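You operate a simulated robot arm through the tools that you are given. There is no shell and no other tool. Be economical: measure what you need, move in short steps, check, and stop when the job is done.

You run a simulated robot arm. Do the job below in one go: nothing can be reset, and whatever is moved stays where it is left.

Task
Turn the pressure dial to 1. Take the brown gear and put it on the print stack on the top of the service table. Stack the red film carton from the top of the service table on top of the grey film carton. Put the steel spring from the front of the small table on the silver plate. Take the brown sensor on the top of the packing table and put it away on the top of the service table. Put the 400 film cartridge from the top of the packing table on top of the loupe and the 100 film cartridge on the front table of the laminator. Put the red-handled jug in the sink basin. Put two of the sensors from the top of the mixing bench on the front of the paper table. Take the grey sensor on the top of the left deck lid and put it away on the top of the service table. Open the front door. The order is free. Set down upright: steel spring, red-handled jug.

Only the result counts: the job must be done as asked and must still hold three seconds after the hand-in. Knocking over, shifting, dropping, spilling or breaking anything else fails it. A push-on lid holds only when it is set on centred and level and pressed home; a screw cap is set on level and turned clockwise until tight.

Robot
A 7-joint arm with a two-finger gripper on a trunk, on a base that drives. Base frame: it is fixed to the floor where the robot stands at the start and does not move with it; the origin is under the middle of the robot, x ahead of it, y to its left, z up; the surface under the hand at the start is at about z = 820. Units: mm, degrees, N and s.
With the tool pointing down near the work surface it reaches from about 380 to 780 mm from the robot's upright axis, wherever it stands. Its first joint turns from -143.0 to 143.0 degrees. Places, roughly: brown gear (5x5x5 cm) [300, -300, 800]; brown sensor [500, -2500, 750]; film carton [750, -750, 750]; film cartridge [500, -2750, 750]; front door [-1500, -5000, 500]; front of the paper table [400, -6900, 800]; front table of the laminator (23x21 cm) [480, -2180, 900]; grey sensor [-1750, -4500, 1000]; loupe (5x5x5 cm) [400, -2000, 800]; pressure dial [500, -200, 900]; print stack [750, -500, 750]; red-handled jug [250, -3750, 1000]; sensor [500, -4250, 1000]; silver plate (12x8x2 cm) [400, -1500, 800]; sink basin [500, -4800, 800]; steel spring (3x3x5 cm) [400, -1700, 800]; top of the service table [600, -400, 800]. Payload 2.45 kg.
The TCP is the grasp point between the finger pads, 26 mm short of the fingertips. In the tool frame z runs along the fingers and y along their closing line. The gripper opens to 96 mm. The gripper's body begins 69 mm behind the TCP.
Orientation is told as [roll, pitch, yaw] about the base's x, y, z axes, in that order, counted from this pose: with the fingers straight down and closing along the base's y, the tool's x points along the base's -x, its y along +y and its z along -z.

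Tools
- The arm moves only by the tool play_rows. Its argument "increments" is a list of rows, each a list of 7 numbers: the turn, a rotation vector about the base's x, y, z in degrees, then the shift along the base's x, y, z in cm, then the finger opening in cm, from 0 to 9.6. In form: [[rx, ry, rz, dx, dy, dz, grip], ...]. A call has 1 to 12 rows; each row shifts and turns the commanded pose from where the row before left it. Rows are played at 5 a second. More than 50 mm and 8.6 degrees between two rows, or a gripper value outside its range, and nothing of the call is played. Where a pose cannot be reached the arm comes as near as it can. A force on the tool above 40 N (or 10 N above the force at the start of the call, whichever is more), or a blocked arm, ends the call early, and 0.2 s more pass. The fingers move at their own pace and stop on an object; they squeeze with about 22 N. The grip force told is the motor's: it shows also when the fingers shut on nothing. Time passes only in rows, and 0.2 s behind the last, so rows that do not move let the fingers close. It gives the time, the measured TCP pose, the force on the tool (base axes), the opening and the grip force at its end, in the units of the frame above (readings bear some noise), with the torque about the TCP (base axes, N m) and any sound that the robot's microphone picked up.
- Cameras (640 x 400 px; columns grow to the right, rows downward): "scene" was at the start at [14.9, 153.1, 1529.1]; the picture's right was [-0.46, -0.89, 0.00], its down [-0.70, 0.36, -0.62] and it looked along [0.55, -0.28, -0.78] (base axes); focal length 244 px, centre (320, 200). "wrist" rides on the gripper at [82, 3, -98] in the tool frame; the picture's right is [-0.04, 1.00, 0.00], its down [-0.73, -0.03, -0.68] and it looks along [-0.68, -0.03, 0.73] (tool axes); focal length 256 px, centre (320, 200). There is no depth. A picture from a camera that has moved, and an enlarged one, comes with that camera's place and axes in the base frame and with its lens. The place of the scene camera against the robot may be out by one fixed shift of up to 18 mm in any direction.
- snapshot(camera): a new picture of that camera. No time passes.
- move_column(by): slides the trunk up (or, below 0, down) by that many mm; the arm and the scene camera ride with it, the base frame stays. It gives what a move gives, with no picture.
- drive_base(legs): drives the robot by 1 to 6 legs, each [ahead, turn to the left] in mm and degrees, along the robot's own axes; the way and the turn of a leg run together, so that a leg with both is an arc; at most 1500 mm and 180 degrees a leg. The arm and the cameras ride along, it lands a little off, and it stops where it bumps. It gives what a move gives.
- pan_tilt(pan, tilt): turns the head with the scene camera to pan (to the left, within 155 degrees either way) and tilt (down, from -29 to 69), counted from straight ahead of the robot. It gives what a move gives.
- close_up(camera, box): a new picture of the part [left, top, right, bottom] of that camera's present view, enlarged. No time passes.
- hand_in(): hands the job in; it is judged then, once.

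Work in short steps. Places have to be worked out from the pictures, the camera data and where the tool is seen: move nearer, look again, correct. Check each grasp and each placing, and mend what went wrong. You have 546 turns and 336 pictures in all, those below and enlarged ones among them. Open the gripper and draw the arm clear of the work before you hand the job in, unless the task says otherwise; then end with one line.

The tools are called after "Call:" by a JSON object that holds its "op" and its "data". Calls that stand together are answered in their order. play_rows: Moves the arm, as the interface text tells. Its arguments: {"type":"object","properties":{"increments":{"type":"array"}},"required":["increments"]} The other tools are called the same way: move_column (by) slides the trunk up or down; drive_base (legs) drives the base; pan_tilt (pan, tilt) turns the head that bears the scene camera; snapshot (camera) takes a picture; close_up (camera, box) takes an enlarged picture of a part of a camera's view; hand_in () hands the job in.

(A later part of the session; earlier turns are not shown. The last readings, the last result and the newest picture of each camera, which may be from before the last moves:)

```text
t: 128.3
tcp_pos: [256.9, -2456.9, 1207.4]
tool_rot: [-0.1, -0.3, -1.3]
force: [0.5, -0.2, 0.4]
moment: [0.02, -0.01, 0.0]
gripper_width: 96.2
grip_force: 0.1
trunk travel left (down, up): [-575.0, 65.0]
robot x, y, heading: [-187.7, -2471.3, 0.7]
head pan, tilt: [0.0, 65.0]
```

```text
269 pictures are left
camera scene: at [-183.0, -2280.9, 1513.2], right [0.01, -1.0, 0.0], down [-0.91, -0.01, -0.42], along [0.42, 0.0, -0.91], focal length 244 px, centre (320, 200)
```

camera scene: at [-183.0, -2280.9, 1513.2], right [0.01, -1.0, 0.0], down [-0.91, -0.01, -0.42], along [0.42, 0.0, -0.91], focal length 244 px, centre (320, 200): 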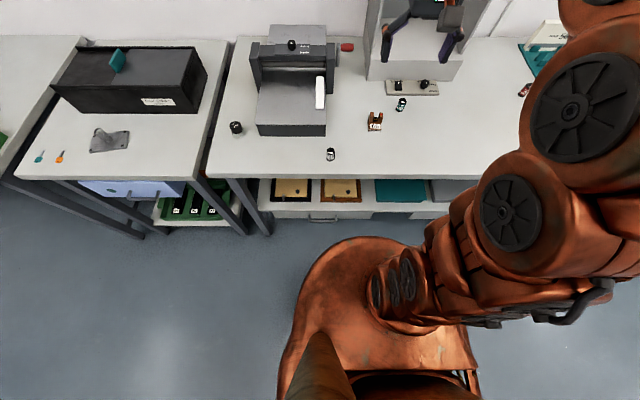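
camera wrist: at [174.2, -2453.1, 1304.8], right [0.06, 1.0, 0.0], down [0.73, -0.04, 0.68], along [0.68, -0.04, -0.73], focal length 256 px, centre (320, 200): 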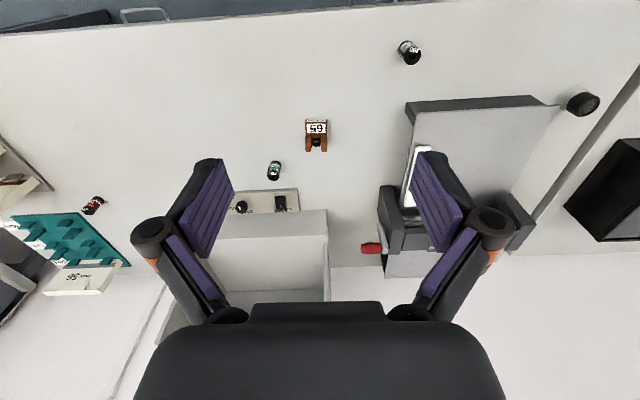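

Call:
{"op": "close_up", "data": {"camera": "wrist", "box": [250, 110, 350, 190]}}

Call:
{"op": "close_up", "data": {"camera": "wrist", "box": [380, 30, 460, 80]}}

Call:
{"op": "close_up", "data": {"camera": "wrist", "box": [0, 140, 140, 300]}}

Call:
{"op": "close_up", "data": {"camera": "scene", "box": [220, 30, 460, 180]}}

```text
5.00 times, centred on (300, 150) of wrist
camera zoom: at [174.2, -2453.1, 1304.8], right [0.06, 1.0, 0.0], down [0.73, -0.04, 0.68], along [0.68, -0.04, -0.73], focal length 1280 px, centre (420, 450)
```

zoom: 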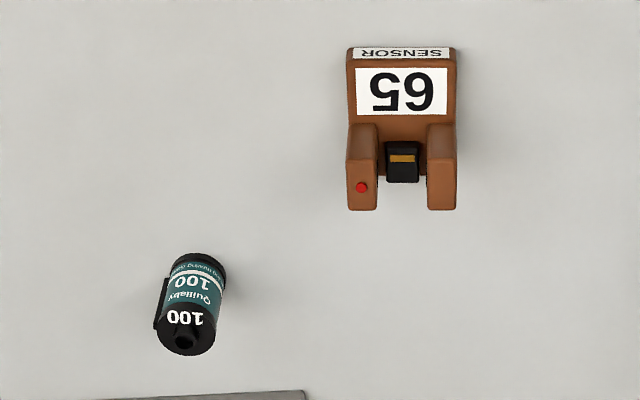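

```text
8.00 times, centred on (420, 55) of wrist
camera zoom: at [174.2, -2453.1, 1304.8], right [0.06, 1.0, 0.0], down [0.73, -0.04, 0.68], along [0.68, -0.04, -0.73], focal length 2048 px, centre (-480, 1360)
```

zoom: 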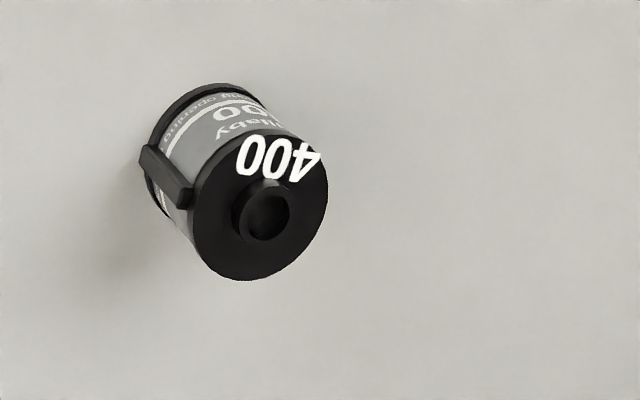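

```text
2.50 times, centred on (70, 220) of wrist
camera zoom: at [174.2, -2453.1, 1304.8], right [0.06, 1.0, 0.0], down [0.73, -0.04, 0.68], along [0.68, -0.04, -0.73], focal length 640 px, centre (945, 150)
```

zoom: 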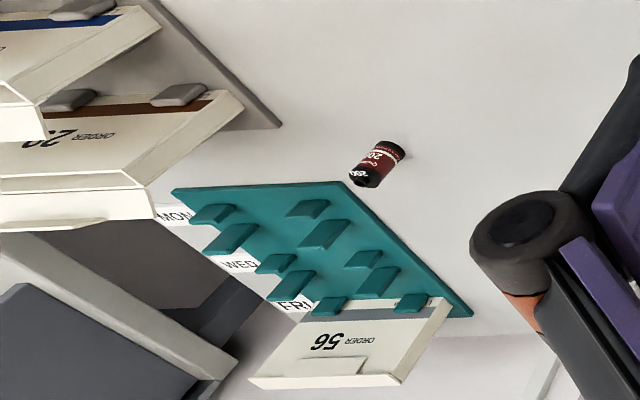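

```text
2.67 times, centred on (340, 105) of scene
camera zoom: at [-183.0, -2280.9, 1513.2], right [0.01, -1.0, 0.0], down [-0.91, -0.01, -0.42], along [0.42, 0.0, -0.91], focal length 652 px, centre (267, 453)
```

zoom: 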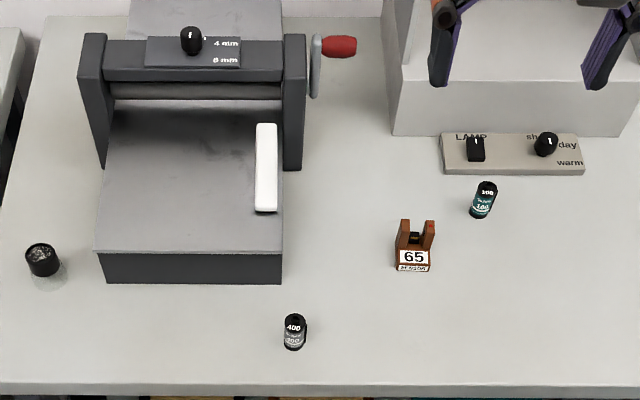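

Identified: 400 cartridge ≈ (289,-2316), 100 ≈ (508,-2573), sensor ≈ (432,-2477), loupe ≈ (388,-1993), laminator table x 386–600, y -2062…-2270, z ≈ 880. I start with the 400 cartridge.

Call:
{"op": "play_rows", "data": {"increments": [[0, 0, 1.3, 0.5, 3.5, -3, 9.6], [0, 0, 0, 0.5, 3.5, -3, 9.6], [0, 0, 0, 0.5, 3.5, -3, 9.6], [0, 0, 0, 0.5, 3.5, -3, 9], [0, 0, 0, 0, 0, -4, 8], [0, 0, 0, 0, 0, -4, 7], [0, 0, 0, 0, 0, -4, 6], [0, 0, 0, 0, 0, 0, 6]]}}

Call:
{"op": "snapshot", "data": {"camera": "wrist"}}

```text
t: 130.1
tcp_pos: [276.3, -2318.5, 968.0]
tool_rot: [-0.1, -0.3, 0.1]
force: [-0.1, -0.2, 0.0]
moment: [0.01, 0.01, -0.04]
gripper_width: 59.9
grip_force: 0.0
trunk travel left (down, up): [-575.0, 65.0]
robot x, y, heading: [-188.8, -2470.2, 0.5]
head pan, tilt: [0.0, 65.0]
```

```text
264 pictures are left
camera wrist: at [194.4, -2315.9, 1065.4], right [0.04, 1.0, 0.0], down [0.73, -0.03, 0.68], along [0.68, -0.03, -0.73], focal length 256 px, centre (320, 200)
```

wrist: 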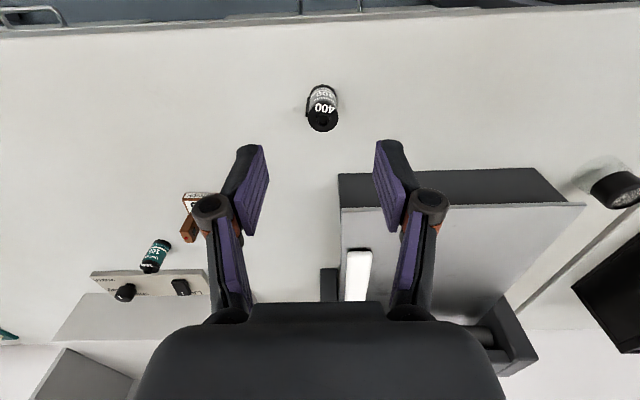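

The cartridge's lip faces -y, so I yaw by ~60° to grip clear of the lip, centred at (288.5,-2318.5).

Call:
{"op": "play_rows", "data": {"increments": [[0, 0, 7.5, 1.2, 0, -1, 6], [0, 0, 7.5, 0, 0, -1, 6], [0, 0, 7.5, 0, 0, -1, 6], [0, 0, 7.5, 0, 0, 0, 6], [0, 0, 7.5, 0, 0, 0, 6], [0, 0, 7.5, 0, 0, 0, 6], [0, 0, 7.5, 0, 0, 0, 6], [0, 0, 7.5, 0, 0, 0, 6], [0, 0, 0, 0, 0, 0, 6]]}}

Call:
{"op": "snapshot", "data": {"camera": "wrist"}}

```text
t: 132.1
tcp_pos: [288.5, -2318.1, 937.5]
tool_rot: [0.0, -0.3, 60.1]
force: [0.3, -0.3, 0.5]
moment: [0.02, 0.03, 0.0]
gripper_width: 60.0
grip_force: 0.1
trunk travel left (down, up): [-575.0, 65.0]
robot x, y, heading: [-189.6, -2469.6, 0.7]
head pan, tilt: [0.0, 65.0]
```

```text
263 pictures are left
camera wrist: at [244.4, -2387.9, 1034.7], right [-0.85, 0.53, 0.0], down [0.39, 0.62, 0.68], along [0.36, 0.58, -0.73], focal length 256 px, centre (320, 200)
```

wrist: 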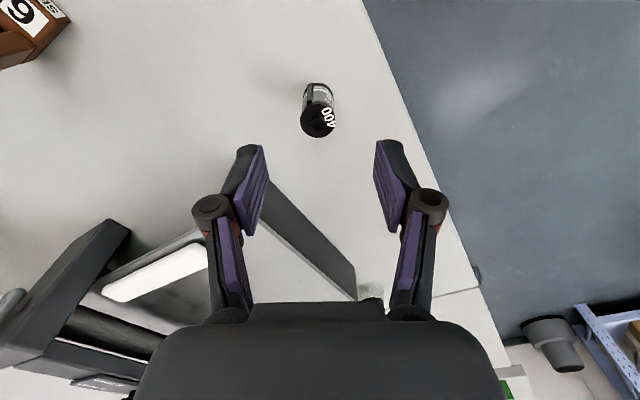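

Call:
{"op": "play_rows", "data": {"increments": [[0, 0, 0, -0.05, -0.05, -3, 6], [0, 0, 0, 0, 0, -3, 6], [0, 0, 0, 0, 0, -1.7, 6], [0, 0, 0, 0, 0, 0, 4], [0, 0, 0, 0, 0, 0, 3], [0, 0, 0, 0, 0, 0, 2], [0, 0, 0, 0, 0, 0, 1], [0, 0, 0, 0, 0, 0, 0]]}}

Call:
{"op": "play_rows", "data": {"increments": [[0, 0, 0, 0, 0, 0.7, 0], [0, 0, 0, 0, 0, 1.5, 0], [0, 0, 0, 0, 0, 2, 0], [0, 0, 0, 0, 0, 2, 0], [0, 0, 0, 0, 0, 2, 0], [0, 0, 0, 0, 0, 2, 0], [0, 0, 0, 0, 0, 2, 0], [0, 0, 0, 0, 0, 2, 0]]}}

Call:
{"op": "close_up", "data": {"camera": "wrist", "box": [240, 80, 400, 220]}}

```text
t: 133.9
tcp_pos: [286.3, -2315.6, 862.6]
tool_rot: [-0.1, -0.3, 60.0]
force: [-0.6, -0.2, -0.3]
moment: [-0.04, 0.03, -0.04]
gripper_width: 23.8
grip_force: 21.7
trunk travel left (down, up): [-575.0, 65.0]
robot x, y, heading: [-193.4, -2463.8, 0.7]
head pan, tilt: [0.0, 65.0]
```

```text
t: 135.7
tcp_pos: [288.8, -2318.6, 1002.7]
tool_rot: [-0.2, -0.4, 60.0]
force: [-0.4, 0.4, 0.5]
moment: [0.01, 0.01, 0.04]
gripper_width: 23.8
grip_force: 21.3
trunk travel left (down, up): [-575.0, 65.0]
robot x, y, heading: [-187.8, -2470.5, 0.4]
head pan, tilt: [0.0, 65.0]
```

```text
2.86 times, centred on (320, 150) of wrist
camera zoom: at [244.6, -2388.5, 1100.1], right [-0.85, 0.53, 0.0], down [0.39, 0.62, 0.68], along [0.37, 0.58, -0.73], focal length 731 px, centre (320, 343)
```

zoom: 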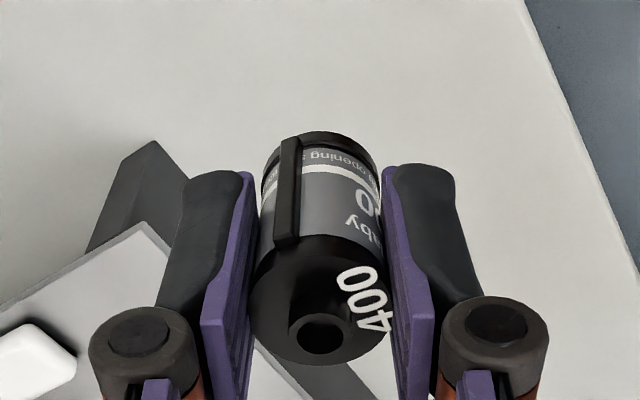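

Held. Carry toward the loupe.

Call:
{"op": "play_rows", "data": {"increments": [[0, 0, 0, 0.9, 3, 0, 0], [0, 0, 0, 0.9, 3, 0, 0], [0, 0, 0, 0.9, 3, 0, 0], [0, 0, 0, 0.9, 3, 0, 0], [0, 0, 0, 0.9, 3, 0, 0], [0, 0, 0, 0.9, 3, 0, 0], [0, 0, 0, 0.9, 3, 0, 0], [0, 0, 0, 0.9, 3, 0, 0], [0, 0, 0, 0.9, 3, 0, 0], [0, 0, 0, 0.9, 2, 0, 0], [0, 0, 0, 0, 0, 0, 0]]}}

Call:
{"op": "snapshot", "data": {"camera": "wrist"}}

```text
t: 138.1
tcp_pos: [377.4, -2028.3, 1003.1]
tool_rot: [0.0, -0.2, 60.1]
force: [-0.8, -0.1, -0.9]
moment: [0.03, -0.02, 0.02]
gripper_width: 24.5
grip_force: 22.4
trunk travel left (down, up): [-575.0, 65.0]
robot x, y, heading: [-188.4, -2471.6, 0.8]
head pan, tilt: [0.0, 65.0]
```

```text
261 pictures are left
camera wrist: at [333.4, -2099.2, 1100.7], right [-0.85, 0.53, 0.0], down [0.39, 0.62, 0.68], along [0.37, 0.58, -0.73], focal length 256 px, centre (320, 200)
```

wrist: 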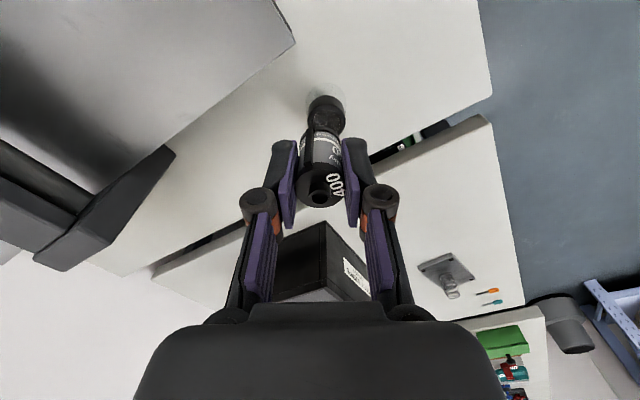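

Call:
{"op": "play_rows", "data": {"increments": [[0, 0, 0, 1, 3, 0, 0], [0, 0, 0, 0, 0, 0, 0]]}}

Call:
{"op": "close_up", "data": {"camera": "wrist", "box": [240, 40, 400, 140]}}

```text
t: 138.7
tcp_pos: [387.7, -1998.9, 1002.9]
tool_rot: [-0.1, -0.2, 60.1]
force: [0.1, -0.3, 0.0]
moment: [-0.03, 0.01, -0.03]
gripper_width: 24.3
grip_force: 21.9
trunk travel left (down, up): [-575.0, 65.0]
robot x, y, heading: [-193.3, -2463.3, 0.6]
head pan, tilt: [0.0, 65.0]
```

```text
4.00 times, centred on (320, 90) of wrist
camera zoom: at [344.3, -2068.9, 1100.2], right [-0.85, 0.53, 0.0], down [0.39, 0.62, 0.68], along [0.36, 0.58, -0.73], focal length 1024 px, centre (320, 640)
```

zoom: 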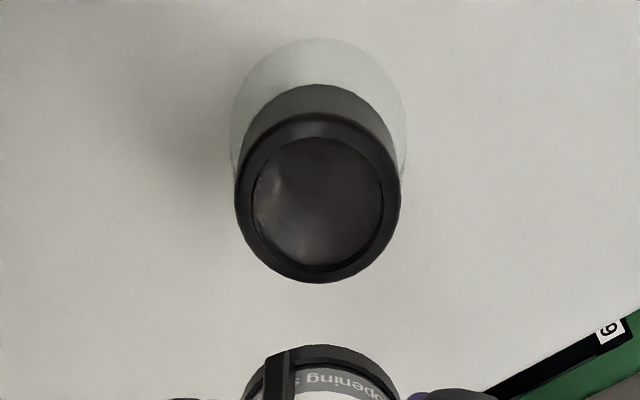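

The loupe is directly below (388.5,-1998). I lower toward its top.

Call:
{"op": "play_rows", "data": {"increments": [[0, 0, 0, 0.1, 0.1, -2, 0], [0, 0, 0, 0, 0, -2, 0], [0, 0, 0, 0, 0, -2, 0], [0, 0, 0, 0, 0, -1.5, 0], [0, 0, 0, 0, 0, -0.5, 0], [0, 0, 0, 0, 0, 0, 0]]}}

Call:
{"op": "close_up", "data": {"camera": "wrist", "box": [240, 80, 400, 220]}}

```text
t: 140.1
tcp_pos: [388.2, -1998.5, 922.2]
tool_rot: [-0.2, -0.3, 60.0]
force: [-0.1, 0.9, -0.5]
moment: [0.0, 0.0, 0.01]
gripper_width: 24.2
grip_force: 22.3
trunk travel left (down, up): [-575.0, 65.0]
robot x, y, heading: [-188.8, -2473.0, 0.5]
head pan, tilt: [0.0, 65.0]
```

```text
2.86 times, centred on (320, 150) of wrist
camera zoom: at [343.8, -2068.1, 1019.1], right [-0.85, 0.53, 0.0], down [0.39, 0.62, 0.68], along [0.37, 0.58, -0.73], focal length 731 px, centre (320, 343)
```

zoom: 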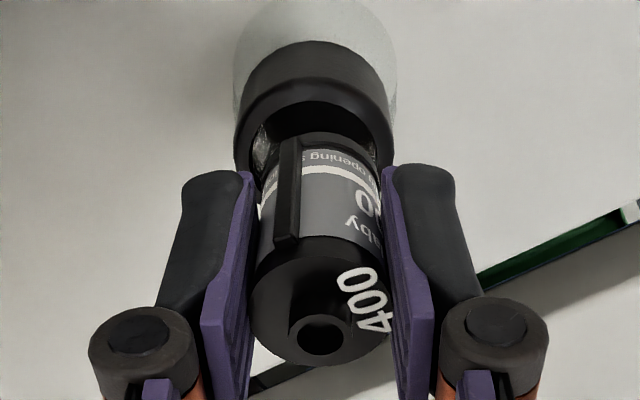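

Call:
{"op": "play_rows", "data": {"increments": [[0, 0, 0, 0.1, -0.06, -0.5, 0], [0, 0, 0, 0, 0, -0.3, 0], [0, 0, 0, 0, 0, -0.3, 0], [0, 0, 0, 0, 0, 0, 0]]}}

Call:
{"op": "close_up", "data": {"camera": "wrist", "box": [240, 80, 400, 220]}}

```text
t: 141.1
tcp_pos: [390.3, -1997.8, 910.5]
tool_rot: [-0.1, -0.3, 59.9]
force: [-0.6, -0.8, -0.6]
moment: [0.02, 0.0, 0.03]
gripper_width: 24.1
grip_force: 21.6
trunk travel left (down, up): [-575.0, 65.0]
robot x, y, heading: [-191.7, -2467.1, 0.4]
head pan, tilt: [0.0, 65.0]
```

```text
2.86 times, centred on (320, 150) of wrist
camera zoom: at [346.3, -2067.8, 1008.1], right [-0.85, 0.53, 0.0], down [0.39, 0.62, 0.68], along [0.37, 0.58, -0.73], focal length 731 px, centre (320, 343)
```

zoom: 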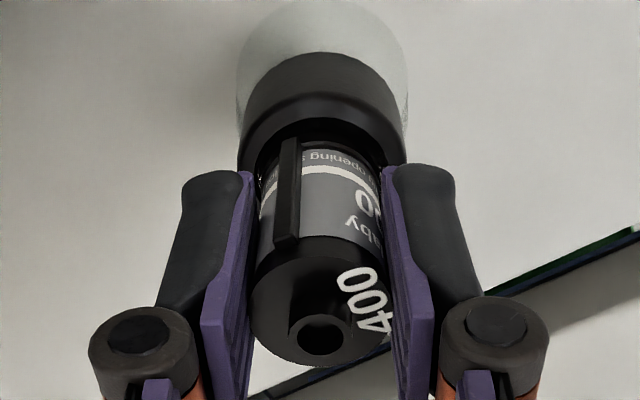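

Centred. Lower to contact.

Call:
{"op": "play_rows", "data": {"increments": [[0, 0, 0, 0, 0, -0.2, 0], [0, 0, 0, 0, 0, -0.2, 0]]}}

Call:
{"op": "play_rows", "data": {"increments": [[0, 0, 0, 0, 0, -0.2, 0], [0, 0, 0, 0, 0, 0, 0]]}}

Call:
{"op": "play_rows", "data": {"increments": [[0, 0, 0, 0, 0, -0.2, 0], [0, 0, 0, 0, 0, 0, 0]]}}

Call:
{"op": "close_up", "data": {"camera": "wrist", "box": [240, 80, 400, 220]}}

```text
t: 141.7
tcp_pos: [390.8, -1997.4, 910.4]
tool_rot: [-0.2, -0.5, 60.1]
force: [0.7, 0.9, 17.6]
moment: [0.05, -0.07, 0.0]
gripper_width: 23.9
grip_force: 22.4
trunk travel left (down, up): [-575.0, 65.0]
robot x, y, heading: [-191.3, -2464.7, 0.6]
head pan, tilt: [0.0, 65.0]
```

```text
t: 142.3
tcp_pos: [389.5, -1997.5, 907.9]
tool_rot: [-0.2, -0.4, 60.0]
force: [2.5, 1.3, 22.9]
moment: [0.13, -0.09, 0.0]
gripper_width: 24.1
grip_force: 21.6
trunk travel left (down, up): [-575.0, 65.0]
robot x, y, heading: [-193.9, -2470.1, 0.3]
head pan, tilt: [0.0, 65.0]
```

```text
t: 142.9
tcp_pos: [389.7, -1999.2, 903.9]
tool_rot: [-0.2, -0.5, 60.1]
force: [0.8, 1.6, 22.5]
moment: [0.04, -0.06, -0.02]
gripper_width: 23.8
grip_force: 21.9
trunk travel left (down, up): [-575.0, 65.0]
robot x, y, heading: [-191.6, -2467.2, 0.3]
head pan, tilt: [0.0, 65.0]
```

```text
2.86 times, centred on (320, 150) of wrist
camera zoom: at [345.1, -2068.5, 1001.6], right [-0.85, 0.53, 0.0], down [0.39, 0.62, 0.68], along [0.37, 0.58, -0.73], focal length 731 px, centre (320, 343)
```

zoom: 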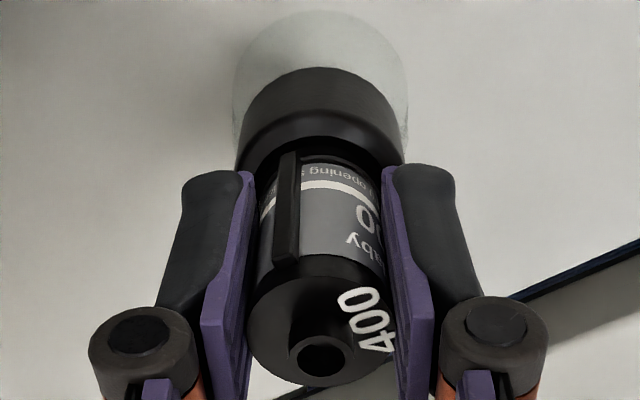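

Resting on the loupe. Release gently and rise.

Call:
{"op": "play_rows", "data": {"increments": [[0, 0, 0, 0, 0, 0.1, 0], [0, 0, 0, 0, 0, 0, 2.6], [0, 0, 0, 0, 0, 0, 3.2], [0, 0, 0, 0, 0, 0, 4], [0, 0, 0, 0, 0, 0, 4.5], [0, 0, 0, 0, 0, 2, 4.5], [0, 0, 0, 0, 0, 4, 4.5], [0, 0, 0, 0, 0, 4, 4.5]]}}

Call:
{"op": "close_up", "data": {"camera": "wrist", "box": [240, 50, 400, 190]}}

```text
t: 144.7
tcp_pos: [389.7, -1997.2, 1002.6]
tool_rot: [-0.1, -0.3, 60.1]
force: [-0.2, -1.1, 0.1]
moment: [0.01, 0.03, 0.0]
gripper_width: 45.0
grip_force: 0.0
trunk travel left (down, up): [-575.0, 65.0]
robot x, y, heading: [-187.4, -2469.0, 0.5]
head pan, tilt: [0.0, 65.0]
```

```text
2.86 times, centred on (320, 120) of wrist
camera zoom: at [346.1, -2067.3, 1100.9], right [-0.84, 0.53, 0.0], down [0.39, 0.62, 0.68], along [0.37, 0.58, -0.73], focal length 731 px, centre (320, 429)
```

zoom: 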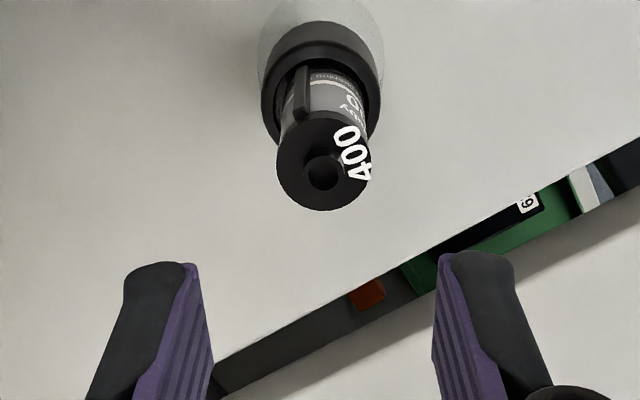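

400 cartridge stands on the loupe. Now go to the 100 cartridge at ≈ (508,-2573).

Call:
{"op": "play_rows", "data": {"increments": [[0, 0, 0, 0, 0, 4, 6], [0, 0, 0, 0, -3, 3.5, 6], [0, 0, 0, 0.8, -4.6, 0, 6], [0, 0, 0, 0.8, -4.6, 0, 6], [0, 0, 0, 0.8, -4.6, 0, 6], [0, 0, 0, 0.8, -4.6, 0, 6], [0, 0, 0, 0.8, -4.6, 0, 6], [0, 0, 0, 0.8, -4.6, 0, 6], [0, 0, 0, 0.8, -4.6, 0, 6], [0, 0, 0, 0.8, -4.6, 0, 6], [0, 0, 0, 0.8, -4.6, 0, 6], [0, 0, 0, 0.8, -4.6, 0, 6]]}}

Call:
{"op": "play_rows", "data": {"increments": [[0, 0, 0, 0.8, -4.3, 0, 6], [0, 0, 0, 1, -2, -3, 6], [0, 0, 0, 0, 0, -4, 6], [0, 0, 0, 0, 0, -4, 6], [0, 0, 0, 0, 0, 0, 6]]}}

Call:
{"op": "snapshot", "data": {"camera": "wrist"}}

```text
t: 147.3
tcp_pos: [458.6, -2497.8, 1069.7]
tool_rot: [-0.2, -0.3, 60.1]
force: [0.9, 0.9, -1.5]
moment: [-0.07, 0.0, 0.0]
gripper_width: 59.7
grip_force: 0.0
out of reach, approached as far as the arm can: row 1
trunk travel left (down, up): [-575.0, 65.0]
robot x, y, heading: [-188.4, -2464.9, 0.6]
head pan, tilt: [0.0, 65.0]
```

```text
t: 148.5
tcp_pos: [478.3, -2558.7, 957.9]
tool_rot: [-0.1, -0.3, 59.9]
force: [-0.1, -0.2, 0.6]
moment: [0.01, 0.01, -0.01]
gripper_width: 60.0
grip_force: 0.0
trunk travel left (down, up): [-575.0, 65.0]
robot x, y, heading: [-186.5, -2465.9, 0.4]
head pan, tilt: [0.0, 65.0]
```

```text
255 pictures are left
camera wrist: at [434.2, -2630.0, 1053.9], right [-0.85, 0.53, 0.0], down [0.39, 0.62, 0.68], along [0.37, 0.58, -0.73], focal length 256 px, centre (320, 200)
```

wrist: 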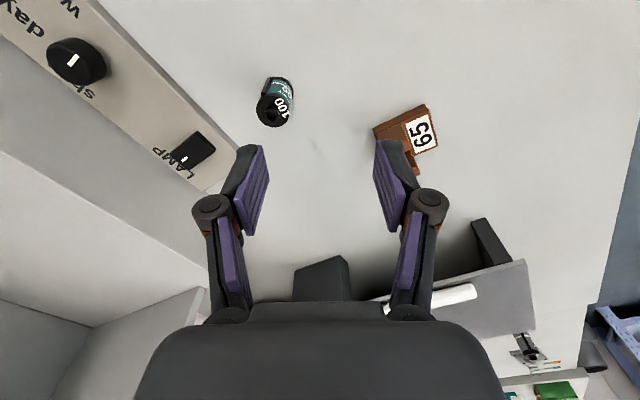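

Call:
{"op": "play_rows", "data": {"increments": [[0, 0, 0, 3, -1.9, -2, 6], [0, 0, 0, 0, 0, -2.5, 6], [0, 0, 0, 0, 0, 0, 6]]}}

Call:
{"op": "snapshot", "data": {"camera": "wrist"}}

```text
t: 149.3
tcp_pos: [508.5, -2580.2, 910.6]
tool_rot: [-0.1, -0.2, 60.1]
force: [0.3, -0.1, -0.7]
moment: [-0.01, -0.02, -0.01]
gripper_width: 60.1
grip_force: 0.0
trunk travel left (down, up): [-575.0, 65.0]
robot x, y, heading: [-190.1, -2473.3, 0.4]
head pan, tilt: [0.0, 65.0]
```

```text
254 pictures are left
camera wrist: at [464.7, -2650.4, 1007.0], right [-0.85, 0.53, 0.0], down [0.39, 0.62, 0.68], along [0.37, 0.58, -0.73], focal length 256 px, centre (320, 200)
```

wrist: 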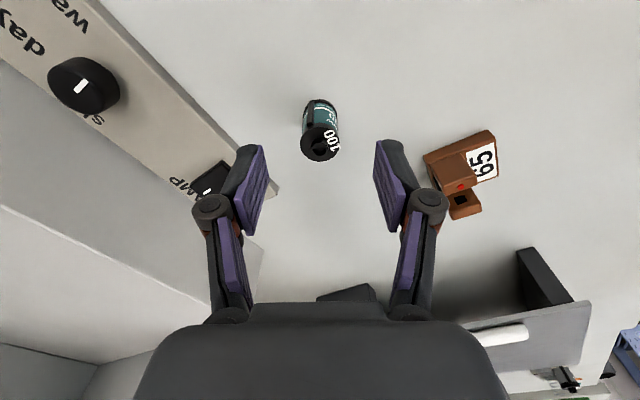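

Call:
{"op": "play_rows", "data": {"increments": [[0, 0, 0, 0.1, 0, -2.5, 6], [0, 0, 0, 0, 0, -2.4, 6], [0, 0, 0, 0, 0, 0, 4], [0, 0, 0, 0, 0, 0, 3], [0, 0, 0, 0, 0, 0, 2], [0, 0, 0, 0, 0, 0, 1], [0, 0, 0, 0, 0, 0, 0]]}}

Call:
{"op": "play_rows", "data": {"increments": [[0, 0, 0, 0, 0, 0.7, 0], [0, 0, 0, 0, 0, 1.5, 0], [0, 0, 0, 0, 0, 2, 0], [0, 0, 0, 0, 0, 2, 0], [0, 0, 0, 0, 0, 2, 0], [0, 0, 0, 0, 0, 2, 0], [0, 0, 0, 0, 0, 2, 0], [0, 0, 0, -1.2, 2, 2, 0], [0, 0, 0, -1.2, 2.5, 0, 0], [0, 0, 0, -1.2, 2.5, 0, 0], [0, 0, 0, -1.2, 2.5, 0, 0]]}}

Call:
{"op": "snapshot", "data": {"camera": "wrist"}}

```text
t: 150.9
tcp_pos: [509.7, -2578.7, 862.1]
tool_rot: [-0.1, -0.3, 60.0]
force: [-0.3, -0.2, -0.1]
moment: [0.02, -0.02, 0.0]
gripper_width: 23.9
grip_force: 21.9
trunk travel left (down, up): [-575.0, 65.0]
robot x, y, heading: [-193.0, -2472.9, 0.8]
head pan, tilt: [0.0, 65.0]
```

```text
t: 153.3
tcp_pos: [461.6, -2484.4, 1004.5]
tool_rot: [-0.2, -0.3, 60.1]
force: [0.6, -0.1, -0.5]
moment: [0.03, 0.0, 0.0]
gripper_width: 24.1
grip_force: 21.9
trunk travel left (down, up): [-575.0, 65.0]
robot x, y, heading: [-186.6, -2467.8, 0.7]
head pan, tilt: [0.0, 65.0]
```

```text
253 pictures are left
camera wrist: at [416.9, -2554.5, 1101.7], right [-0.85, 0.53, 0.0], down [0.39, 0.62, 0.68], along [0.37, 0.58, -0.73], focal length 256 px, centre (320, 200)
```

wrist: 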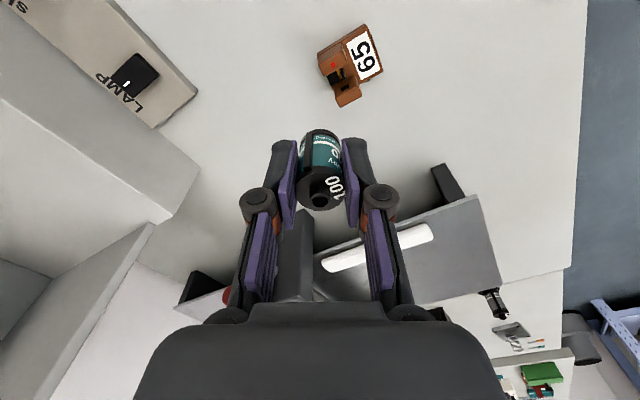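

Carry the 100 cartridge over the laminator's front table.

Call:
{"op": "play_rows", "data": {"increments": [[0, 0, 0, -0.15, 3.2, 0, 0], [0, 0, 0, -0.15, 3.2, 0, 0], [0, 0, 0, -0.15, 3.2, 0, 0], [0, 0, 0, -0.15, 3.2, 0, 0], [0, 0, 0, -0.15, 3.2, 0, 0], [0, 0, 0, -0.15, 3.2, 0, 0], [0, 0, 0, -0.15, 3.2, 0, 0], [0, 0, 0, -0.15, 3.2, 0, 0], [0, 0, 0, -0.15, 3.2, 0, 0], [0, 0, 0, -0.15, 3, 0, 0], [0, 0, 0, 0, 0, 0, 0]]}}

Call:
{"op": "snapshot", "data": {"camera": "wrist"}}

Call:
{"op": "close_up", "data": {"camera": "scene", "box": [220, 30, 380, 150]}}

```text
t: 155.7
tcp_pos: [445.2, -2165.9, 1004.5]
tool_rot: [0.0, -0.4, 60.0]
force: [0.6, 1.0, -0.4]
moment: [0.0, -0.01, -0.03]
gripper_width: 24.0
grip_force: 22.0
trunk travel left (down, up): [-575.0, 65.0]
robot x, y, heading: [-191.9, -2466.1, 0.5]
head pan, tilt: [0.0, 65.0]
```

```text
252 pictures are left
camera wrist: at [401.1, -2236.5, 1102.0], right [-0.85, 0.53, 0.0], down [0.39, 0.62, 0.68], along [0.37, 0.58, -0.73], focal length 256 px, centre (320, 200)
```

wrist: 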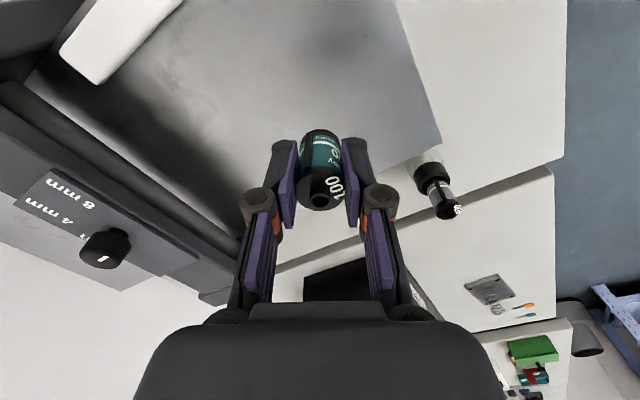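

```text
3.33 times, centred on (300, 90) of scene
camera zoom: at [-182.8, -2280.6, 1513.2], right [0.01, -1.0, 0.0], down [-0.91, -0.01, -0.42], along [0.42, 0.0, -0.91], focal length 814 px, centre (387, 567)
```

zoom: 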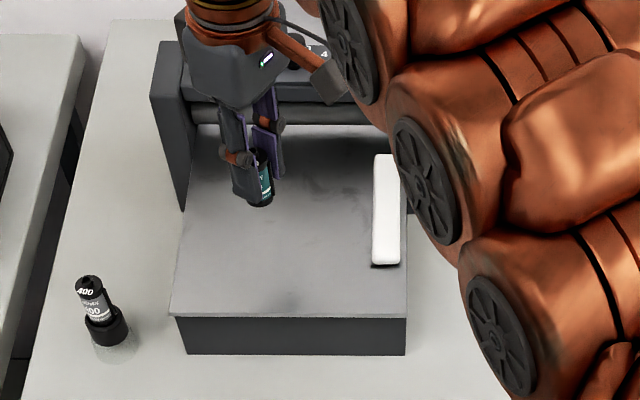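

Call:
{"op": "play_rows", "data": {"increments": [[0, 0, 0, 0.5, 0, -2, 0], [0, 0, 0, 0, 0, -2, 0], [0, 0, 0, 0, 0, -2, 0], [0, 0, 0, 0, 0, -0.7, 0]]}}

Call:
{"op": "play_rows", "data": {"increments": [[0, 0, 0, 0, 0, -0.4, 0], [0, 0, 0, 0, 0, -0.3, 0]]}}

Call:
{"op": "close_up", "data": {"camera": "wrist", "box": [200, 60, 440, 220]}}

```text
t: 156.7
tcp_pos: [449.5, -2165.0, 937.3]
tool_rot: [-0.1, -0.4, 60.2]
force: [0.5, -0.7, -1.2]
moment: [0.02, -0.01, 0.01]
gripper_width: 24.1
grip_force: 22.1
trunk travel left (down, up): [-575.0, 65.0]
robot x, y, heading: [-188.3, -2468.4, 0.3]
head pan, tilt: [0.0, 65.0]
```

```text
t: 157.3
tcp_pos: [450.0, -2166.3, 933.2]
tool_rot: [-0.3, -0.5, 60.0]
force: [-1.6, 0.7, 24.0]
moment: [0.14, 0.04, -0.02]
gripper_width: 24.2
grip_force: 22.0
trunk travel left (down, up): [-575.0, 65.0]
robot x, y, heading: [-190.7, -2468.2, 0.5]
head pan, tilt: [0.0, 65.0]
```

```text
2.50 times, centred on (320, 140) of wrist
camera zoom: at [405.8, -2235.6, 1030.1], right [-0.85, 0.53, 0.0], down [0.39, 0.62, 0.69], along [0.37, 0.58, -0.73], focal length 640 px, centre (320, 350)
```

zoom: 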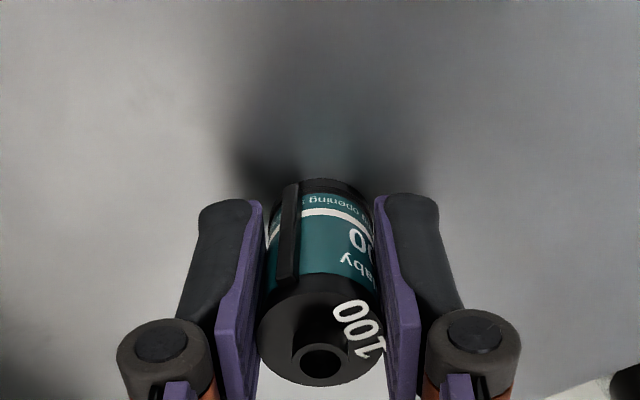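

Contact with the platform. Release and rise.

Call:
{"op": "play_rows", "data": {"increments": [[0, 0, 0, 0, 0, 0.1, 0], [0, 0, 0, 0, 0, 0, 2.6], [0, 0, 0, 0, 0, 0, 3.2], [0, 0, 0, 0, 0, 0, 4], [0, 0, 0, 0, 0, 0, 4.5], [0, 0, 0, 0, 0, 2, 4.5], [0, 0, 0, 0, 0, 4, 4.5], [0, 0, 0, 0, 0, 4, 6]]}}

Call:
{"op": "close_up", "data": {"camera": "wrist", "box": [200, 20, 440, 180]}}

```text
t: 159.1
tcp_pos: [449.1, -2164.3, 1030.2]
tool_rot: [-0.1, -0.3, 59.9]
force: [0.4, 1.1, -0.1]
moment: [-0.01, -0.02, 0.0]
gripper_width: 59.7
grip_force: 0.1
trunk travel left (down, up): [-575.0, 65.0]
robot x, y, heading: [-190.8, -2472.3, 0.6]
head pan, tilt: [0.0, 65.0]
```

```text
2.50 times, centred on (320, 100) of wrist
camera zoom: at [406.3, -2235.1, 1127.9], right [-0.85, 0.53, 0.0], down [0.39, 0.62, 0.68], along [0.37, 0.58, -0.73], focal length 640 px, centre (320, 450)
```

zoom: 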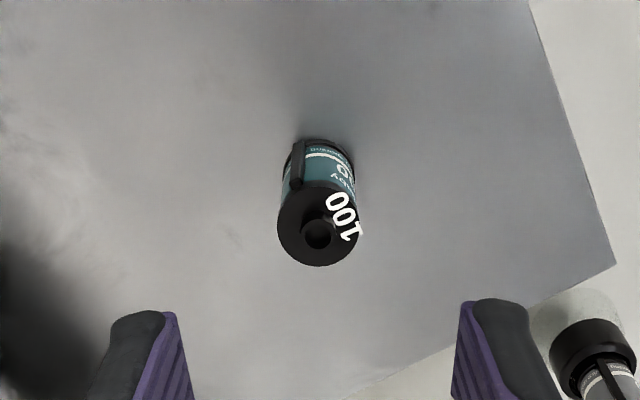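

Standing well. Next, the brown sensor near (432,-2477).

Call:
{"op": "play_rows", "data": {"increments": [[0, 0, -7.5, 0, -4, 2, 6], [0, 0, -7.5, 0, -4, 0, 6], [0, 0, -7.5, 0, -4, 0, 6], [0, 0, -7.5, -1, -4, 0, 6], [0, 0, -7.5, -1, -4, 0, 7], [0, 0, -7.5, -1, -4, 0, 8], [0, 0, -7.5, -1, -4, 0, 8], [0, 0, -7.5, -1, -3, -2, 8], [0, 0, 0, -1, 0, -4, 8], [0, 0, 0, 0, 0, 0, 8]]}}

Call:
{"op": "snapshot", "data": {"camera": "wrist"}}

```text
t: 161.3
tcp_pos: [391.4, -2475.5, 987.1]
tool_rot: [0.0, -0.3, 0.0]
force: [0.4, 0.3, -0.1]
moment: [0.02, -0.02, 0.0]
gripper_width: 79.9
grip_force: 0.0
trunk travel left (down, up): [-575.0, 65.0]
robot x, y, heading: [-187.4, -2468.4, 0.4]
head pan, tilt: [0.0, 65.0]
```

```text
248 pictures are left
camera wrist: at [307.7, -2473.7, 1085.5], right [0.04, 1.0, 0.0], down [0.73, -0.03, 0.68], along [0.68, -0.03, -0.73], focal length 256 px, centre (320, 200)
```

wrist: 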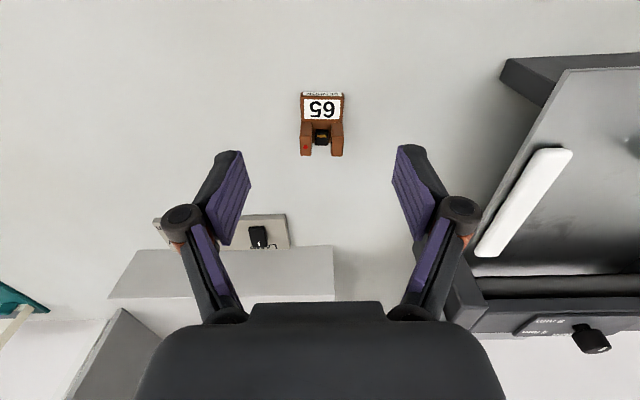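

Call:
{"op": "close_up", "data": {"camera": "wrist", "box": [272, 80, 368, 170]}}

```text
4.44 times, centred on (320, 125) of wrist
camera zoom: at [307.7, -2473.7, 1085.5], right [0.04, 1.0, 0.0], down [0.73, -0.03, 0.68], along [0.68, -0.03, -0.73], focal length 1138 px, centre (320, 533)
```

zoom: 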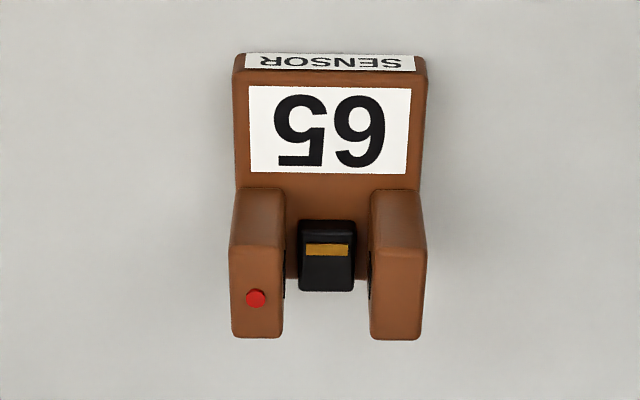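

Sensor: prongs at x 430–452, y≈-2477.6, top ≈ 863, width 43. I descend to grip across the prongs.

Call:
{"op": "play_rows", "data": {"increments": [[0, 0, 0, 2.5, -0.1, -3, 8], [0, 0, 0, 2.5, -0.1, -3, 8], [0, 0, 0, 0, 0, -2, 8], [0, 0, 0, 0, 0, 0, 8]]}}

Call:
{"op": "snapshot", "data": {"camera": "wrist"}}

```text
t: 162.3
tcp_pos: [440.3, -2477.7, 911.6]
tool_rot: [-0.1, -0.4, 0.0]
force: [-0.5, 0.4, -0.5]
moment: [0.0, 0.03, -0.02]
gripper_width: 79.8
grip_force: 0.1
trunk travel left (down, up): [-575.0, 65.0]
robot x, y, heading: [-191.9, -2468.9, 0.6]
head pan, tilt: [0.0, 65.0]
```

```text
246 pictures are left
camera wrist: at [358.5, -2475.0, 1008.6], right [0.04, 1.0, 0.0], down [0.73, -0.03, 0.68], along [0.68, -0.03, -0.73], focal length 256 px, centre (320, 200)
```

wrist: 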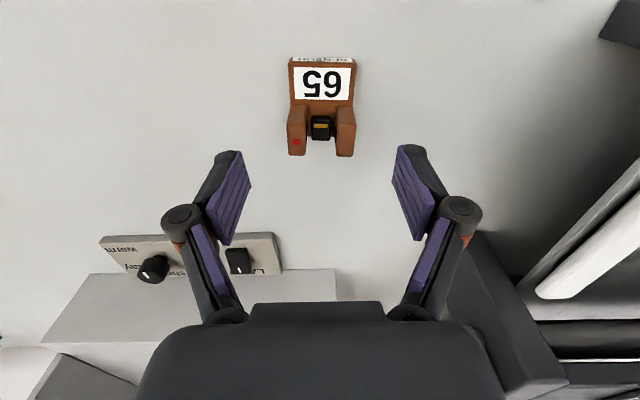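

Call:
{"op": "play_rows", "data": {"increments": [[0, 0, 0, 0, 0, -2.5, 8], [0, 0, 0, 0, 0, -2.5, 8], [0, 0, 0, 0, 0, -0.4, 8], [0, 0, 0, 0, 0, 0, 6], [0, 0, 0, 0, 0, 0, 4], [0, 0, 0, 0, 0, 0, 2], [0, 0, 0, 0, 0, 0, 0], [0, 0, 0, 0, 0, 0, 0]]}}

Call:
{"op": "play_rows", "data": {"increments": [[0, 0, 0, 0, 0, 0.7, 0], [0, 0, 0, 0, 0, 1.5, 0], [0, 0, 0, 0, 0, 2, 0], [0, 0, 0, 0, 0, 2, 0], [0, 0, 0, -1, 0, 2, 0], [0, 0, 0, -1, 0, 2, 0], [0, 0, 0, -1, 0, 2, 0], [0, 0, 0, -2, 0, 2, 0], [0, 0, 0, -2, 0, 2, 0], [0, 0, 0, -2, 0, 2, 0], [0, 0, 0, -2, 0, 2, 0]]}}

Call:
{"op": "snapshot", "data": {"camera": "wrist"}}

```text
t: 164.1
tcp_pos: [441.7, -2479.5, 858.1]
tool_rot: [-0.2, -0.3, 0.1]
force: [0.6, -0.4, 3.2]
moment: [-0.02, -0.01, 0.03]
gripper_width: 44.2
grip_force: 22.2
trunk travel left (down, up): [-575.0, 65.0]
robot x, y, heading: [-189.8, -2464.1, 0.3]
head pan, tilt: [0.0, 65.0]
```

```text
t: 166.5
tcp_pos: [329.6, -2480.0, 1058.1]
tool_rot: [-0.2, -0.2, 0.1]
force: [0.2, -0.9, -2.0]
moment: [0.0, 0.04, 0.02]
gripper_width: 43.4
grip_force: 21.8
trunk travel left (down, up): [-575.0, 65.0]
robot x, y, heading: [-189.4, -2467.9, 0.5]
head pan, tilt: [0.0, 65.0]
```

```text
245 pictures are left
camera wrist: at [246.9, -2476.4, 1156.8], right [0.04, 1.0, 0.0], down [0.73, -0.03, 0.68], along [0.68, -0.03, -0.73], focal length 256 px, centre (320, 200)
```

wrist: 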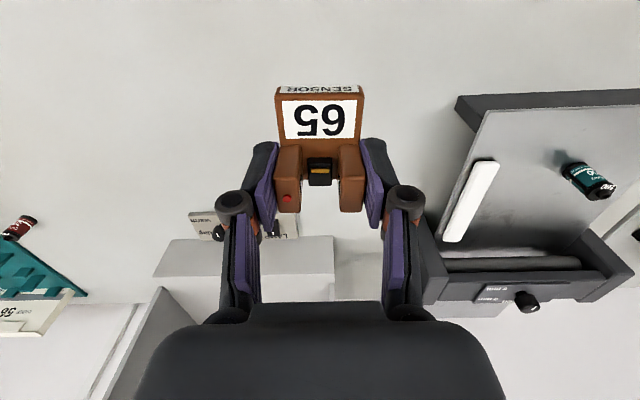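

Held. I drive back to the service table; the old red-carton spot (690,-945) is free.

Call:
{"op": "drive_base", "data": {"legs": [[0, 89.5], [1400, 0], [170, 0], [0, -90], [150, 0]]}}

Call:
{"op": "snapshot", "data": {"camera": "wrist"}}

Call:
{"op": "snapshot", "data": {"camera": "scene"}}

```text
t: 183.1
tcp_pos: [462.0, -901.5, 1059.8]
tool_rot: [-0.1, -0.3, 0.4]
force: [0.7, 0.6, -1.2]
moment: [0.04, 0.0, -0.01]
gripper_width: 43.2
grip_force: 22.0
trunk travel left (down, up): [-575.0, 65.0]
robot x, y, heading: [-56.8, -895.5, 0.9]
head pan, tilt: [0.0, 65.0]
```

```text
244 pictures are left
camera wrist: at [379.7, -899.5, 1157.0], right [0.03, 1.0, 0.0], down [0.73, -0.02, 0.68], along [0.68, -0.02, -0.73], focal length 256 px, centre (320, 200)
```

wrist: 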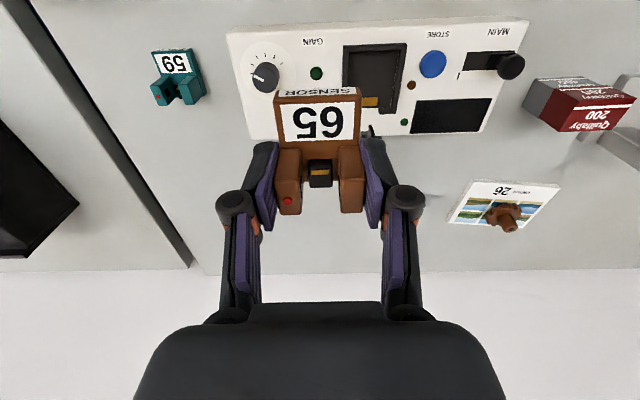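

```text
243 pictures are left
camera scene: at [-51.3, -706.2, 1513.2], right [0.01, -1.0, 0.0], down [-0.91, -0.01, -0.42], along [0.42, 0.01, -0.91], focal length 244 px, centre (320, 200)
```

scene: 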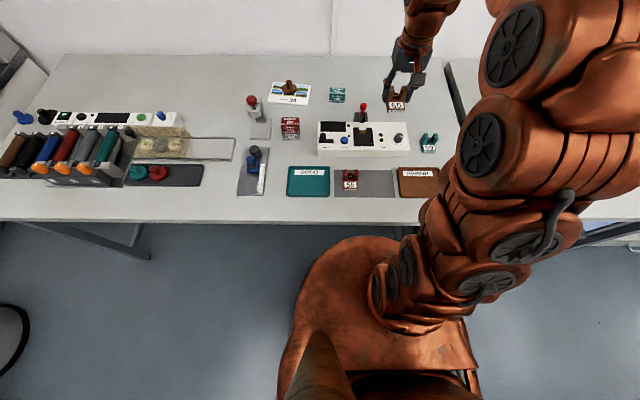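

Call:
{"op": "play_rows", "data": {"increments": [[0, 0, 0, 3, -1, 0, 0], [0, 0, 0, 3, -1, 0, 0], [0, 0, 0, 3, -1, 0, 0], [0, 0, 0, 3, -1, 0, 0], [0, 0, 0, 3, -0.7, 0, 0], [0, 0, 0, 3, -0.7, 0, 0], [0, 0, 0, 2.3, 0, -1.5, 0], [0, 0, 0, 0, 0, -3, 0], [0, 0, 0, 0, 0, -3, 0], [0, 0, 0, 0, 0, -3, 0], [0, 0, 0, 0, 0, -3, 0], [0, 0, 0, 0, 0, 0, 0]]}}

Call:
{"op": "snapshot", "data": {"camera": "wrist"}}

```text
t: 185.7
tcp_pos: [666.5, -955.4, 923.5]
tool_rot: [-0.1, -0.3, 0.3]
force: [-0.4, -0.7, 0.5]
moment: [-0.04, 0.02, 0.0]
gripper_width: 43.0
grip_force: 21.8
trunk travel left (down, up): [-575.0, 65.0]
robot x, y, heading: [-55.0, -891.6, 0.9]
head pan, tilt: [0.0, 65.0]
```

```text
242 pictures are left
camera wrist: at [584.0, -953.1, 1021.5], right [0.03, 1.0, 0.0], down [0.73, -0.02, 0.68], along [0.68, -0.02, -0.73], focal length 256 px, centre (320, 200)
```

wrist: 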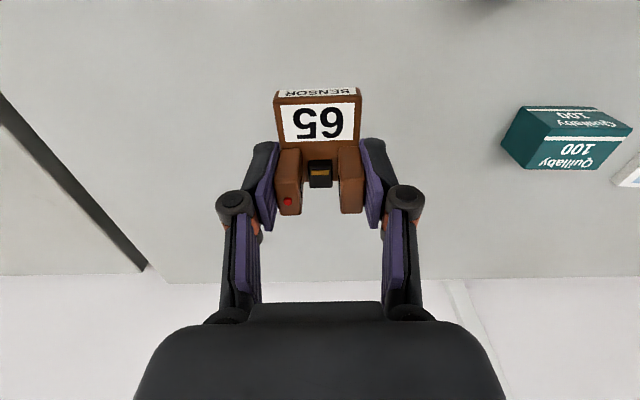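

Free spot. Lower to the table.

Call:
{"op": "play_rows", "data": {"increments": [[0, 0, 0, 0, 0, -3, 0], [0, 0, 0, 0, 0, -2, 0], [0, 0, 0, 0, 0, -0.7, 0], [0, 0, 0, 0, 0, -0.4, 0], [0, 0, 0, 0, 0, 0, 0]]}}

Call:
{"op": "play_rows", "data": {"increments": [[0, 0, 0, 0, 0, -0.2, 0], [0, 0, 0, 0, 0, -0.2, 0], [0, 0, 0, 0, 0, 0, 0]]}}

```text
t: 186.9
tcp_pos: [665.2, -955.1, 864.6]
tool_rot: [0.0, -0.3, 0.2]
force: [-0.5, 0.9, -0.2]
moment: [-0.01, -0.03, 0.01]
gripper_width: 43.1
grip_force: 22.3
trunk travel left (down, up): [-575.0, 65.0]
robot x, y, heading: [-57.7, -896.6, 0.8]
head pan, tilt: [0.0, 65.0]
```

```text
t: 187.7
tcp_pos: [663.9, -955.3, 860.1]
tool_rot: [-0.2, -0.3, 0.3]
force: [-1.0, 0.5, 0.0]
moment: [0.0, -0.01, 0.01]
gripper_width: 43.0
grip_force: 22.1
trunk travel left (down, up): [-575.0, 65.0]
robot x, y, heading: [-56.9, -896.4, 1.0]
head pan, tilt: [0.0, 65.0]
```

Call:
{"op": "play_rows", "data": {"increments": [[0, 0, 0, 0, 0, -0.2, 0], [0, 0, 0, 0, 0, -0.1, 0], [0, 0, 0, 0, 0, 0, 0]]}}

Call:
{"op": "play_rows", "data": {"increments": [[0, 0, 0, 0, 0, 0, 4.6], [0, 0, 0, 0, 0, 0, 5.5], [0, 0, 0, 0, 0, 0, 7], [0, 0, 0, 0, 0, 0, 8], [0, 0, 0, 0, 0, 3, 8], [0, 0, 0, 0, 0, 4, 8], [0, 0, 0, -2, 0, 4, 8], [0, 0, 0, -4, 0, 2, 8], [0, 0, 0, -4, 0, 2, 8], [0, 0, 0, -4, 0, 2, 8], [0, 0, 0, -4, 0, 2, 8], [0, 0, 0, -4, 0, 2, 8]]}}

Call:
{"op": "snapshot", "data": {"camera": "wrist"}}

```text
t: 188.5
tcp_pos: [663.9, -955.7, 857.7]
tool_rot: [-0.1, -0.4, 0.3]
force: [-0.3, -0.3, 13.7]
moment: [0.09, 0.27, 0.03]
gripper_width: 43.4
grip_force: 21.8
trunk travel left (down, up): [-575.0, 65.0]
robot x, y, heading: [-56.2, -894.7, 1.1]
head pan, tilt: [0.0, 65.0]
```

```text
t: 191.1
tcp_pos: [444.9, -956.5, 1066.4]
tool_rot: [-0.2, -0.3, 0.3]
force: [1.3, -1.3, 0.5]
moment: [-0.04, 0.03, 0.0]
gripper_width: 80.0
grip_force: 0.1
trunk travel left (down, up): [-575.0, 65.0]
robot x, y, heading: [-61.8, -891.9, 0.9]
head pan, tilt: [0.0, 65.0]
```

```text
241 pictures are left
camera wrist: at [361.9, -953.8, 1163.1], right [0.03, 1.0, 0.0], down [0.73, -0.02, 0.68], along [0.68, -0.02, -0.73], focal length 256 px, centre (320, 200)
```

wrist: 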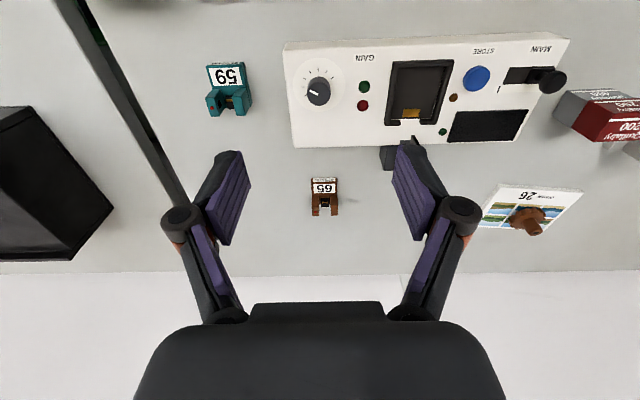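

Brown sensor placed. I raise the hand, back off and drive down the aisle.

Call:
{"op": "play_rows", "data": {"increments": [[0, 0, 0, -2, 2, 4, 9], [0, 0, 0, -2, 2, 4, 9], [0, 0, 0, -2, 1, 4, 9]]}}

Call:
{"op": "drive_base", "data": {"legs": [[-170, 0], [0, -91], [1500, 0], [700, 0]]}}

Call:
{"op": "pan_tilt", "data": {"pan": 0, "tilt": 20}}

Call:
{"op": "snapshot", "data": {"camera": "scene"}}

Call:
{"op": "snapshot", "data": {"camera": "wrist"}}

```text
t: 191.9
tcp_pos: [383.3, -905.1, 1188.8]
tool_rot: [-0.1, -0.4, 0.4]
force: [-0.1, -0.3, -0.2]
moment: [-0.02, 0.02, -0.01]
gripper_width: 90.2
grip_force: 0.1
trunk travel left (down, up): [-575.0, 65.0]
robot x, y, heading: [-54.4, -894.9, 0.8]
head pan, tilt: [0.0, 65.0]
```

```text
t: 207.6
tcp_pos: [-121.8, -3523.1, 1189.0]
tool_rot: [0.0, -0.3, -87.2]
force: [0.1, -0.8, -0.1]
moment: [0.0, -0.04, 0.03]
gripper_width: 90.1
grip_force: 0.0
trunk travel left (down, up): [-575.0, 65.0]
robot x, y, heading: [-129.2, -3080.7, -86.8]
head pan, tilt: [0.0, 65.0]
```

```text
t: 208.7
tcp_pos: [-121.3, -3524.3, 1187.7]
tool_rot: [0.0, -0.3, -87.3]
force: [-0.3, -0.1, 0.8]
moment: [0.01, 0.02, -0.01]
gripper_width: 90.3
grip_force: 0.0
trunk travel left (down, up): [-575.0, 65.0]
robot x, y, heading: [-131.5, -3082.1, -86.9]
head pan, tilt: [0.0, 20.0]
```

```text
240 pictures are left
camera scene: at [52.8, -3109.3, 1576.8], right [-1.0, -0.05, 0.0], down [-0.02, 0.34, -0.94], along [0.05, -0.94, -0.34], focal length 244 px, centre (320, 200)
```

scene: 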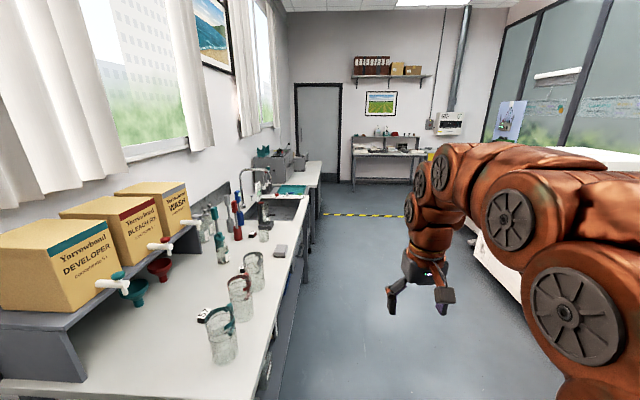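

```text
239 pictures are left
camera wrist: at [-122.6, -3442.4, 1285.5], right [1.0, 0.01, 0.0], down [0.01, -0.73, 0.68], along [0.0, -0.68, -0.73], focal length 256 px, centre (320, 200)
```

wrist: 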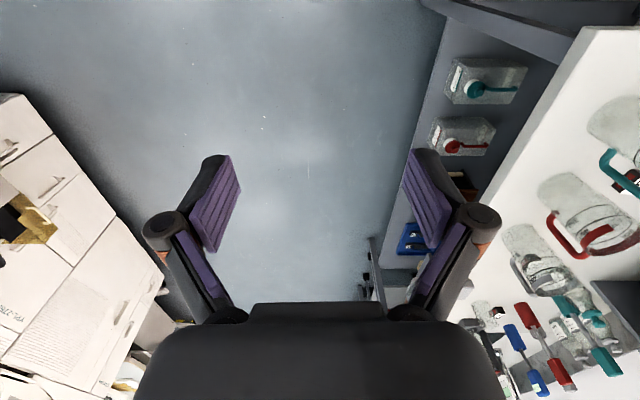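

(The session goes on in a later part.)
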